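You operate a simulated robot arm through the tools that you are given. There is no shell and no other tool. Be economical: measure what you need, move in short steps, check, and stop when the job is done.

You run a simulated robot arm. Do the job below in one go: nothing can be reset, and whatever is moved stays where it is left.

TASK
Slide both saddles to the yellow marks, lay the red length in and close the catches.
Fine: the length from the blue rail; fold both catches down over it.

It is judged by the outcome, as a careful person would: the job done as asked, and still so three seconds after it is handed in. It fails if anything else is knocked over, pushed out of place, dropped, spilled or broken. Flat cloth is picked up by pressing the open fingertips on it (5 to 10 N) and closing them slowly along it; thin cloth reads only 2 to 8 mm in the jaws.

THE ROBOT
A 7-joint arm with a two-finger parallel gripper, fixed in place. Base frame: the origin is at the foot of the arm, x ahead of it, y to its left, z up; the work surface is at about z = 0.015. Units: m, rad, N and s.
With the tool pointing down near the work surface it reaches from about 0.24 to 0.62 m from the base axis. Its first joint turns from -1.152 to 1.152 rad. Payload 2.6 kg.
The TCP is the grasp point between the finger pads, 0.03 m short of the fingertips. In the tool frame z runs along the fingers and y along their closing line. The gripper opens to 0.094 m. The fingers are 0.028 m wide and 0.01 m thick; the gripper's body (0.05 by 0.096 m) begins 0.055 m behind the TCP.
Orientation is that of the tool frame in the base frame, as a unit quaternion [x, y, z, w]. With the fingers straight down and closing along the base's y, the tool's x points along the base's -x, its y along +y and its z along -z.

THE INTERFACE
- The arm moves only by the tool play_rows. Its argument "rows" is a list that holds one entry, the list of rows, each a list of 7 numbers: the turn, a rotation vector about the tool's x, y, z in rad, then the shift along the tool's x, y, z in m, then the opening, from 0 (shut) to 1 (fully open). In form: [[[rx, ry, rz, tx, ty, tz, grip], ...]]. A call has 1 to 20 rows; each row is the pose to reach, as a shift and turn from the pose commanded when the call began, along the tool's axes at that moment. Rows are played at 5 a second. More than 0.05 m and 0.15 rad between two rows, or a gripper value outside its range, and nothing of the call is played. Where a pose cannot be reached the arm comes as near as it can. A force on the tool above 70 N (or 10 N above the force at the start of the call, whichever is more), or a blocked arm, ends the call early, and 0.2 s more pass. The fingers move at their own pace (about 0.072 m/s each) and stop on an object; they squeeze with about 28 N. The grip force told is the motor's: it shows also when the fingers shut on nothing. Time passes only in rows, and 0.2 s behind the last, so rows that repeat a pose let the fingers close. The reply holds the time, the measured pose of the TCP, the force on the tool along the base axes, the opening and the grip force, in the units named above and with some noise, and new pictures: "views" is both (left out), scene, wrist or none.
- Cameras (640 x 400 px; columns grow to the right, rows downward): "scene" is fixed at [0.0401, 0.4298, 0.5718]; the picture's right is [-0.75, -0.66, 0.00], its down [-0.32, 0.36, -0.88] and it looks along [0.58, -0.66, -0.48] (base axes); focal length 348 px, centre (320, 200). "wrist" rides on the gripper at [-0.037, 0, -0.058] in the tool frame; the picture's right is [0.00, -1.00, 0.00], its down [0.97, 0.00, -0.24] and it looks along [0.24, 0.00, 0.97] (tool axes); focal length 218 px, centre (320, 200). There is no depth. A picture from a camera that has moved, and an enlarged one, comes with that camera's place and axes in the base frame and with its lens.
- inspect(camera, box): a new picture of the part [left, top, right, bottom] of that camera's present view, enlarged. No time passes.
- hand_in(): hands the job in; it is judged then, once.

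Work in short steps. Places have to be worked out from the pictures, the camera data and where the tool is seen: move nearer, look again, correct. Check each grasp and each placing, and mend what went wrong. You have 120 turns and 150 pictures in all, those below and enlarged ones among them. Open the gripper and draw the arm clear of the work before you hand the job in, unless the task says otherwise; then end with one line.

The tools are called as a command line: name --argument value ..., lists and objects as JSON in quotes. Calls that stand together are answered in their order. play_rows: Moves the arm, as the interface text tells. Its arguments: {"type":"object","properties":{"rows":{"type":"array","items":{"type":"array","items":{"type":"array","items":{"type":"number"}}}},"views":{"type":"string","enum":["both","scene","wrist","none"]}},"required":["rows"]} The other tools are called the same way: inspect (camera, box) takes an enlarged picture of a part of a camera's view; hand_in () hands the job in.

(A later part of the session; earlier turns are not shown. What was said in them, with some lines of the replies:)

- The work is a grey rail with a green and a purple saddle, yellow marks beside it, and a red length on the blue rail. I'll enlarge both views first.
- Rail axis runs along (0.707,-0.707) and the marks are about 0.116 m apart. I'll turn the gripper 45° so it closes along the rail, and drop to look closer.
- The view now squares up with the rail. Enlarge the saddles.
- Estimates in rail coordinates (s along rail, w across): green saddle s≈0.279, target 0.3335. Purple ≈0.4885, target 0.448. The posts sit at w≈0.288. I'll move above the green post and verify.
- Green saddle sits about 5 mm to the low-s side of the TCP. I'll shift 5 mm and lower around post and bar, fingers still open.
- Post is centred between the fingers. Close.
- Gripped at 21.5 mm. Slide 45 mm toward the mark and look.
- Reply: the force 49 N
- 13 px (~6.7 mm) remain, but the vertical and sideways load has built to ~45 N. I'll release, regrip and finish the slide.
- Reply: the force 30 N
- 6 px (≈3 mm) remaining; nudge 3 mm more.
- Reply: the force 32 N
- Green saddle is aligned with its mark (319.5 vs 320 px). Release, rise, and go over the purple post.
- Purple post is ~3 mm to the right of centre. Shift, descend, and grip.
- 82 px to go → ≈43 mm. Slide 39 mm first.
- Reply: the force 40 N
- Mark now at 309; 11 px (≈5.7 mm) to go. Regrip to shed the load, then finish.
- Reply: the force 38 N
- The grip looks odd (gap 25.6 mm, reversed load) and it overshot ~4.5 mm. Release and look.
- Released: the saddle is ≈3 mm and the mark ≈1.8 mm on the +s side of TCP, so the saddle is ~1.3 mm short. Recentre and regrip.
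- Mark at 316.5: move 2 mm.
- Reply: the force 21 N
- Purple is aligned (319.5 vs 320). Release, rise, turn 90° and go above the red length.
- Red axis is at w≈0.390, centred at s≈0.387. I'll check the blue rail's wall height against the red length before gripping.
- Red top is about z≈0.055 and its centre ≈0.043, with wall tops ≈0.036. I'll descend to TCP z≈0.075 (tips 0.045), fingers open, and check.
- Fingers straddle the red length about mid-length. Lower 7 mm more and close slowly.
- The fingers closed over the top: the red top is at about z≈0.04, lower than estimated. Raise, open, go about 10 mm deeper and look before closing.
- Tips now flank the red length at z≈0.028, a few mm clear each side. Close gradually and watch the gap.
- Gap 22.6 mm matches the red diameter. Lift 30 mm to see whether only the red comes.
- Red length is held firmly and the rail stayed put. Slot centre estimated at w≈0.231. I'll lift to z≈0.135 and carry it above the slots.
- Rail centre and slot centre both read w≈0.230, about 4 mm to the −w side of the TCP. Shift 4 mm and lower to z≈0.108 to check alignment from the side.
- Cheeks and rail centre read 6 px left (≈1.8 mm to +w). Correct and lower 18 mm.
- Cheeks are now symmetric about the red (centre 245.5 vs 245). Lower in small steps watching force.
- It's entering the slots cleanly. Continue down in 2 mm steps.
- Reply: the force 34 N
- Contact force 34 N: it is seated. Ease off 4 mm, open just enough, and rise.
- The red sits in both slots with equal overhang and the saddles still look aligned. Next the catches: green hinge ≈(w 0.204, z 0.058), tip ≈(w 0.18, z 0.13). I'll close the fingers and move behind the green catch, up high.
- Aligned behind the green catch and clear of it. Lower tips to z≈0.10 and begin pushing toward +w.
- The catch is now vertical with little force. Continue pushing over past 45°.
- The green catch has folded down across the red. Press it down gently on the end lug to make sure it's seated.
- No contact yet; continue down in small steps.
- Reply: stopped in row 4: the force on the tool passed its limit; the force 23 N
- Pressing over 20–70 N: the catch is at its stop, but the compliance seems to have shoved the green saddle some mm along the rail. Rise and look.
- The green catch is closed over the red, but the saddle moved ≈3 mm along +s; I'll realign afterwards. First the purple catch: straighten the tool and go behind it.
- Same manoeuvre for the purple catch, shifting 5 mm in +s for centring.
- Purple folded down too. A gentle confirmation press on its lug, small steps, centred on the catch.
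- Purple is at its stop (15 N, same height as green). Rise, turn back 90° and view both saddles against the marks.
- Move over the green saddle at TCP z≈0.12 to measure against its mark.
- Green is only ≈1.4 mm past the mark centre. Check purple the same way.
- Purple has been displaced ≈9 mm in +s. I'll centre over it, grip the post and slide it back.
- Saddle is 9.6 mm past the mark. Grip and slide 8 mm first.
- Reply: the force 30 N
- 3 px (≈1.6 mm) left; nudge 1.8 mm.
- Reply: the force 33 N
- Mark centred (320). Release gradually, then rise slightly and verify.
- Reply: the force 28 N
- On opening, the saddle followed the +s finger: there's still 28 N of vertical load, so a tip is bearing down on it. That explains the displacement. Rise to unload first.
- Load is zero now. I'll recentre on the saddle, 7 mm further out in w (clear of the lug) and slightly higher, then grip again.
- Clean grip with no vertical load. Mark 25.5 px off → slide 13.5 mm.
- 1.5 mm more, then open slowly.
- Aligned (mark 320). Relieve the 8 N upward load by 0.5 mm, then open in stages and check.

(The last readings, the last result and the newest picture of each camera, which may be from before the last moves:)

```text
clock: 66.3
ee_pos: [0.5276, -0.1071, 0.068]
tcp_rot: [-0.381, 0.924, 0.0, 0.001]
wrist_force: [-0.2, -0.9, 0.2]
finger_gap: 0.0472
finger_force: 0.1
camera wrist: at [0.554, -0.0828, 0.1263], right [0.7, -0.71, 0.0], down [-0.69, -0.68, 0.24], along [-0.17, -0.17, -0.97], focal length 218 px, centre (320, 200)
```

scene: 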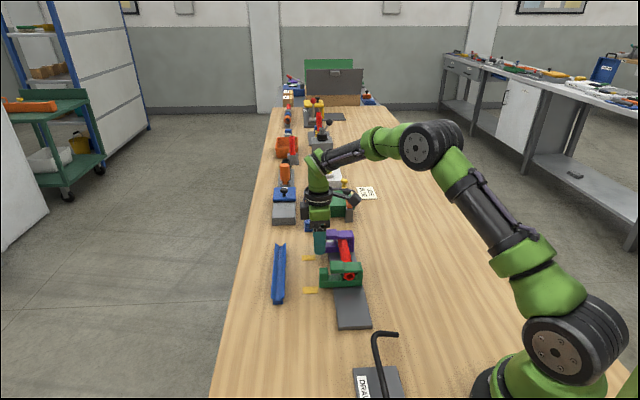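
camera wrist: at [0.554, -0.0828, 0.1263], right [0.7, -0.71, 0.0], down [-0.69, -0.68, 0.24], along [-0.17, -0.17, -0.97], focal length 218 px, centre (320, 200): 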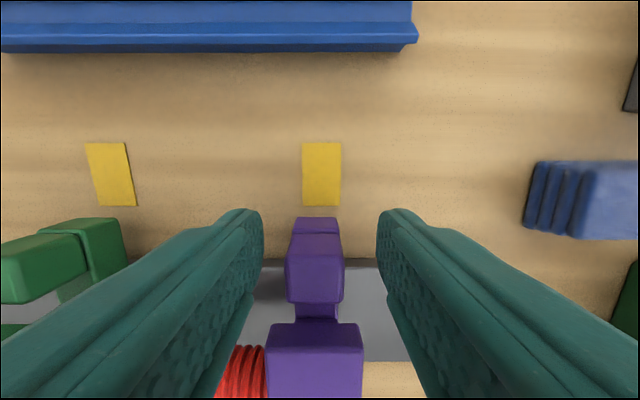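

Released cleanly; rise and measure both accurately.

play_rows --rows '[[[0, 0, 0, 0, 0, -0.02, 0.5], [0, 0, 0, 0, 0, -0.06, 0.5], [0, 0, 0, 0, 0, -0.06, 0.5]]]' --views "none"

inspect --camera "wrist" --box '[240, 100, 400, 260]'

inspect --camera "scene" --box '[305, 200, 385, 310]'

```text
clock: 67.1
ee_pos: [0.528, -0.109, 0.1251]
tcp_rot: [-0.382, 0.924, 0.001, 0.0]
wrist_force: [0.0, -1.0, 0.3]
finger_gap: 0.047
finger_force: 0.1
```

```text
2.50 times, centred on (320, 180) of wrist
camera zoom: at [0.555, -0.0837, 0.1847], right [0.71, -0.71, 0.0], down [-0.69, -0.69, 0.24], along [-0.17, -0.17, -0.97], focal length 546 px, centre (320, 250)
```

zoom: 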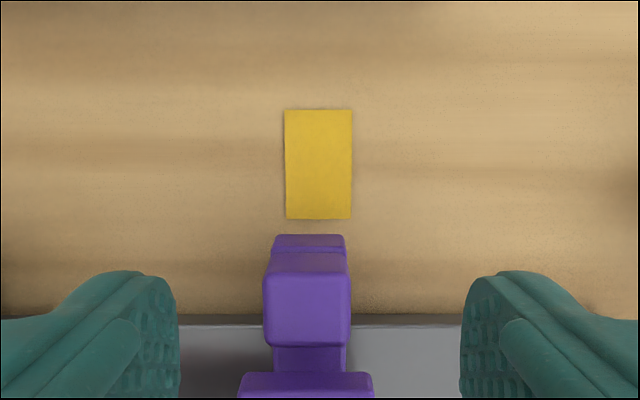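

```text
3.64 times, centred on (345, 255) of scene
camera zoom: at [0.0401, 0.4298, 0.5718], right [-0.75, -0.66, 0.0], down [-0.32, 0.36, -0.88], along [0.58, -0.66, -0.48], focal length 1266 px, centre (229, 0)
```

zoom: 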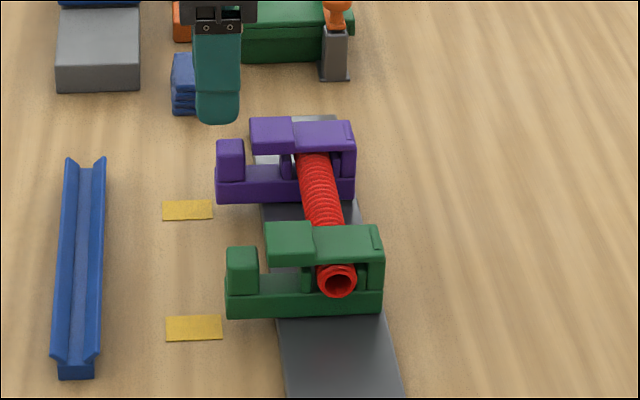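

Both catches are down over the red. Purple sits ≈2 mm short of centre. I'll trim it by closing the gripper around it with the tool already centred on the mark.

play_rows --rows '[[[0, 0, 0, 0, 0.0008, 0.02, 0.5], [0, 0, 0, 0, 0.0008, 0.057, 0.5], [0, 0, 0, 0, 0.0008, 0.057, 0.5], [0, 0, 0, 0, 0.0008, 0.057, 0.3], [0, 0, 0, 0, 0.0008, 0.057, 0.15], [0, 0, 0, 0, 0.0008, 0.057, 0], [0, 0, 0, 0, 0.0008, 0.057, 0]]]' --views "wrist"

```text
clock: 68.7
ee_pos: [0.5245, -0.1085, 0.0697]
tcp_rot: [-0.381, 0.925, 0.001, 0.0]
wrist_force: [0.4, 0.0, -2.3]
finger_gap: 0.0213
finger_force: 44.7
camera wrist: at [0.5518, -0.0825, 0.1287], right [0.71, -0.71, 0.0], down [-0.69, -0.69, 0.24], along [-0.17, -0.17, -0.97], focal length 218 px, centre (320, 200)
```

wrist: 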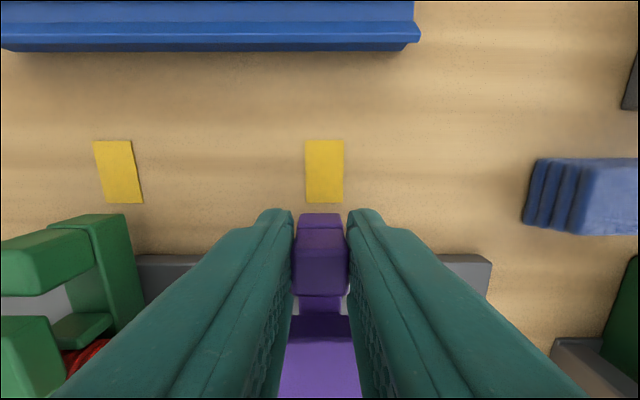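

Need +2.3 mm: nudge +s, then check.

play_rows --rows '[[[0, 0, 0, 0, -0.0015, 0, 0], [0, 0, 0, 0, -0.003, 0, 0], [0, 0, 0, 0, -0.003, 0, 0]]]' --views "wrist"

```text
clock: 69.5
ee_pos: [0.5266, -0.1109, 0.0703]
tcp_rot: [-0.382, 0.924, 0.0, 0.001]
wrist_force: [2.5, 2.9, 1.5]
finger_gap: 0.0212
finger_force: 44.8
camera wrist: at [0.554, -0.0847, 0.1288], right [0.71, -0.71, 0.0], down [-0.69, -0.69, 0.24], along [-0.17, -0.17, -0.97], focal length 218 px, centre (320, 200)
```

wrist: 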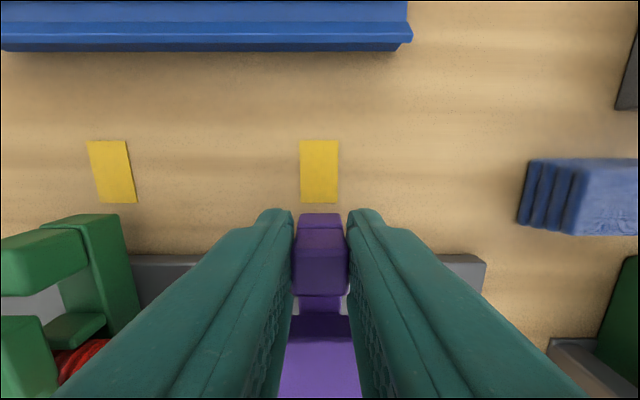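

Mark at 319.5, centred, with small loads. Open in stages, rise and verify.

play_rows --rows '[[[0, 0, 0, 0, 0, 0, 0.23], [0, 0, 0, 0, 0, 0, 0.26], [0, 0, 0, 0, 0, 0, 0.35], [0, 0, 0, 0, 0, 0, 0.5], [0, 0, 0, 0, 0, -0.03, 0.5], [0, 0, 0, 0, 0, -0.057, 0.5], [0, 0, 0, 0, 0, -0.057, 0.5]]]' --views "none"

inspect --camera "wrist" --box '[240, 100, 400, 260]'

```text
clock: 71.1
ee_pos: [0.5272, -0.108, 0.126]
tcp_rot: [-0.381, 0.924, 0.0, 0.001]
wrist_force: [0.3, -0.2, 0.0]
finger_gap: 0.0469
finger_force: 0.2
```

```text
2.50 times, centred on (320, 180) of wrist
camera zoom: at [0.5543, -0.0827, 0.1852], right [0.71, -0.71, 0.0], down [-0.69, -0.69, 0.24], along [-0.17, -0.17, -0.97], focal length 546 px, centre (320, 250)
```

zoom: 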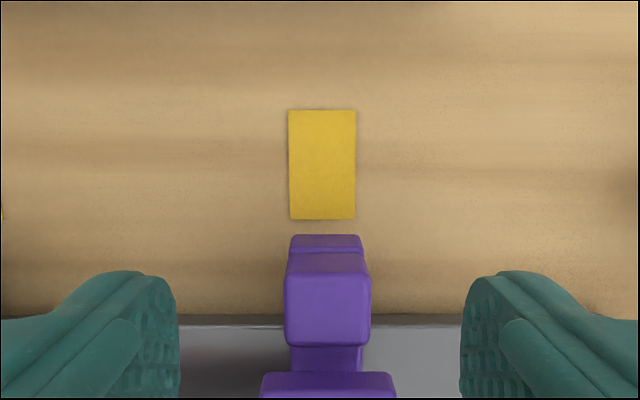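

Purple now within 1 mm. Check green once more and the overall picture.

play_rows --rows '[[[0, 0, 0, 0, 0.04, -0.01, 0.5], [0, 0, 0, 0, 0.08, -0.01, 0.5], [0, 0, 0, 0, 0.119, 0, 0.5], [0, 0, 0, 0, 0.119, 0, 0.5]]]' --views "none"

inspect --camera "wrist" --box '[240, 100, 400, 260]'

```text
clock: 72.1
ee_pos: [0.4448, -0.0269, 0.1252]
tcp_rot: [-0.381, 0.925, 0.0, 0.001]
wrist_force: [-0.7, -1.3, -0.3]
finger_gap: 0.0471
finger_force: 0.0
```

```text
2.50 times, centred on (320, 180) of wrist
camera zoom: at [0.4727, -0.0004, 0.1832], right [0.71, -0.71, 0.0], down [-0.69, -0.68, 0.24], along [-0.17, -0.17, -0.97], focal length 546 px, centre (320, 250)
```

zoom: 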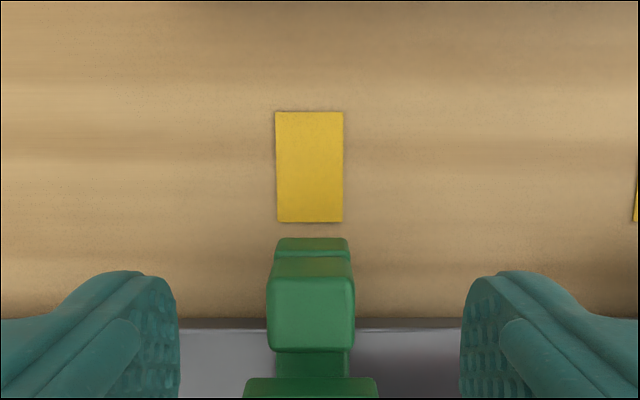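

Green is within ~1.3 mm. Draw the arm up clear and take a final look.

play_rows --rows '[[[0, 0, 0, 0, 0, -0.04, 0.5], [0, 0, 0, 0, 0, -0.08, 0.5], [0, 0, 0, -0.02, -0.03, -0.12, 0.5], [0, 0, 0, -0.04, -0.055, -0.16, 0.5], [0, 0, 0, -0.04, -0.055, -0.18, 0.5], [0, 0, 0, -0.04, -0.055, -0.18, 0.5]]]'

inspect --camera "scene" --box '[305, 210, 385, 310]'

inspect --camera "wrist" --box '[220, 120, 420, 300]'

```text
refused: row 3 steps farther than a row can; nothing moved
```

```text
4.00 times, centred on (345, 260) of scene
camera zoom: at [0.0401, 0.4298, 0.5718], right [-0.75, -0.66, 0.0], down [-0.32, 0.36, -0.88], along [0.58, -0.66, -0.48], focal length 1393 px, centre (220, -40)
```

zoom: 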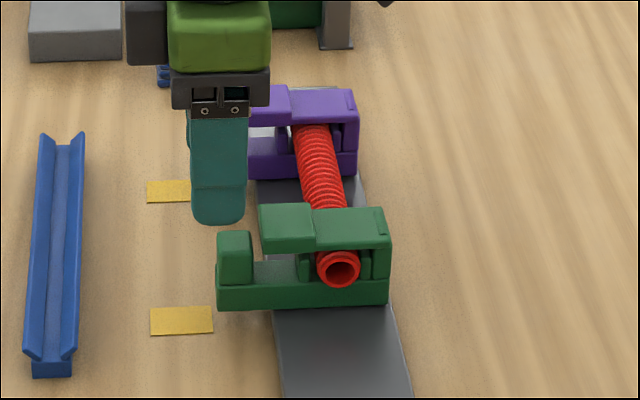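

```text
2.22 times, centred on (320, 210) of wrist
camera zoom: at [0.4727, -0.0004, 0.1832], right [0.71, -0.71, 0.0], down [-0.69, -0.68, 0.24], along [-0.17, -0.17, -0.97], focal length 485 px, centre (320, 178)
```

zoom: 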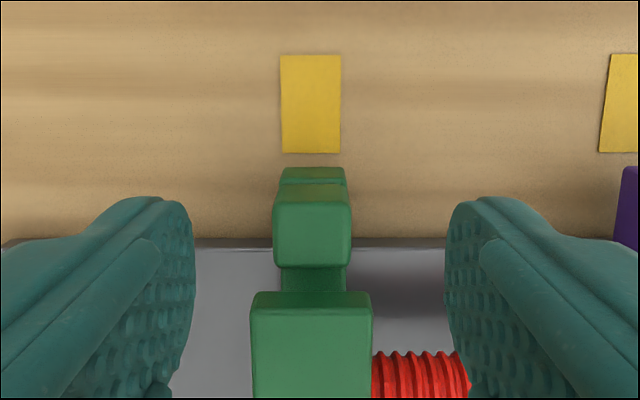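

Step was too long; retreat in smaller steps.

play_rows --rows '[[[0, 0, 0, 0, 0, -0.04, 0.5], [0, 0, 0, 0, 0, -0.08, 0.5], [0, 0, 0, -0.015, -0.02, -0.11, 0.5], [0, 0, 0, -0.03, -0.04, -0.14, 0.5], [0, 0, 0, -0.04, -0.055, -0.17, 0.5], [0, 0, 0, -0.04, -0.055, -0.17, 0.5]]]'

inspect --camera "scene" --box '[305, 210, 385, 310]'

inspect --camera "wrist" --box '[220, 120, 420, 300]'

```text
clock: 73.5
ee_pos: [0.5088, -0.0368, 0.2957]
tcp_rot: [-0.383, 0.924, 0.001, 0.001]
wrist_force: [0.4, -0.5, -0.6]
finger_gap: 0.0468
finger_force: 0.1
camera wrist: at [0.5346, -0.0108, 0.3554], right [0.71, -0.71, 0.0], down [-0.69, -0.69, 0.24], along [-0.17, -0.17, -0.97], focal length 218 px, centre (320, 200)
```

scene: 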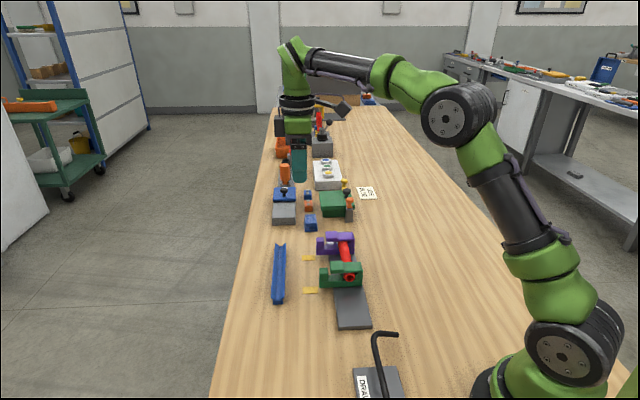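
wrist: 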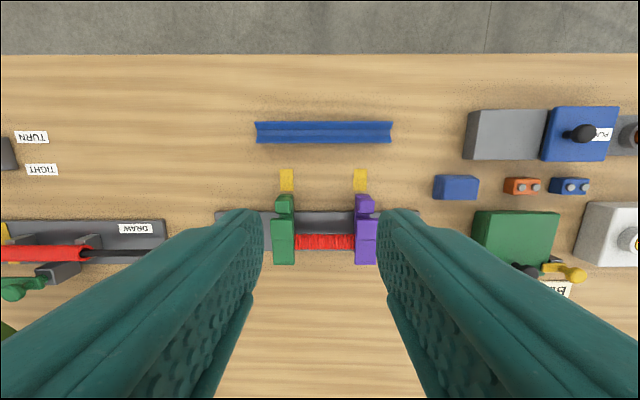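

```text
4.00 times, centred on (345, 260) of scene
camera zoom: at [0.0401, 0.4298, 0.5718], right [-0.75, -0.66, 0.0], down [-0.32, 0.36, -0.88], along [0.58, -0.66, -0.48], focal length 1393 px, centre (220, -40)
```

zoom: 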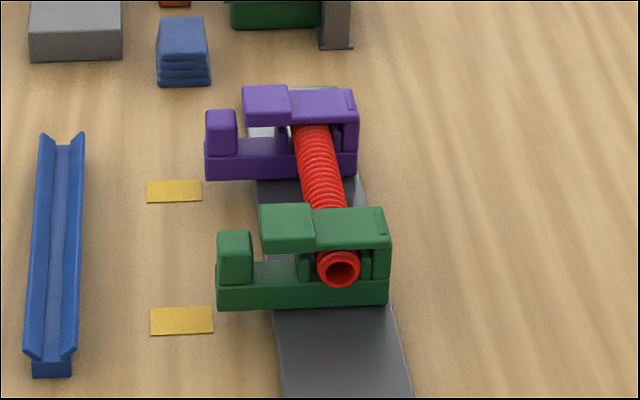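

```text
2.22 times, centred on (320, 210) of wrist
camera zoom: at [0.5346, -0.0108, 0.3554], right [0.71, -0.71, 0.0], down [-0.69, -0.69, 0.24], along [-0.17, -0.17, -0.97], focal length 485 px, centre (320, 178)
```

zoom: 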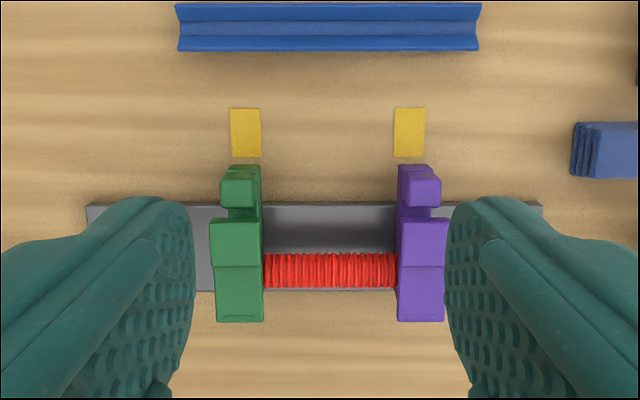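

Everything looks in place; one close look at how fully the catches sit.

inspect --camera "scene" --box '[314, 228, 366, 292]'

```text
6.25 times, centred on (340, 260) of scene
camera zoom: at [0.0401, 0.4298, 0.5718], right [-0.75, -0.66, 0.0], down [-0.32, 0.36, -0.88], along [0.58, -0.66, -0.48], focal length 2176 px, centre (195, -175)
```

zoom: 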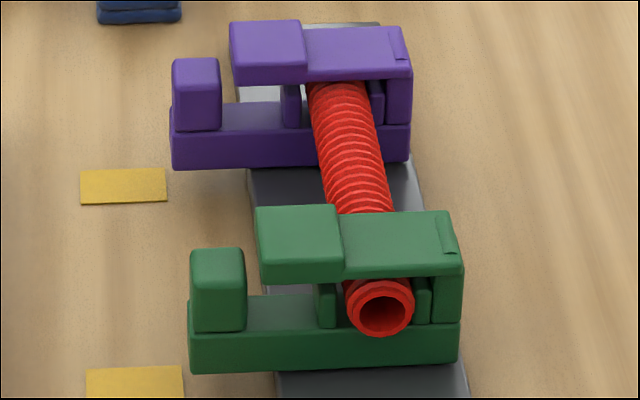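

Both catches lie flat across the red on top of the cheeks. Both saddles are on their marks, the blue rail looks undisturbed and the arm is clear with the gripper open. Handing in.

hand_in

```text
The job is handed in.
```

The job is handed in: both saddles sit within about 1–1.5 mm of their yellow marks, the red length is in both slots, both catches are folded down over it, and the arm is clear.
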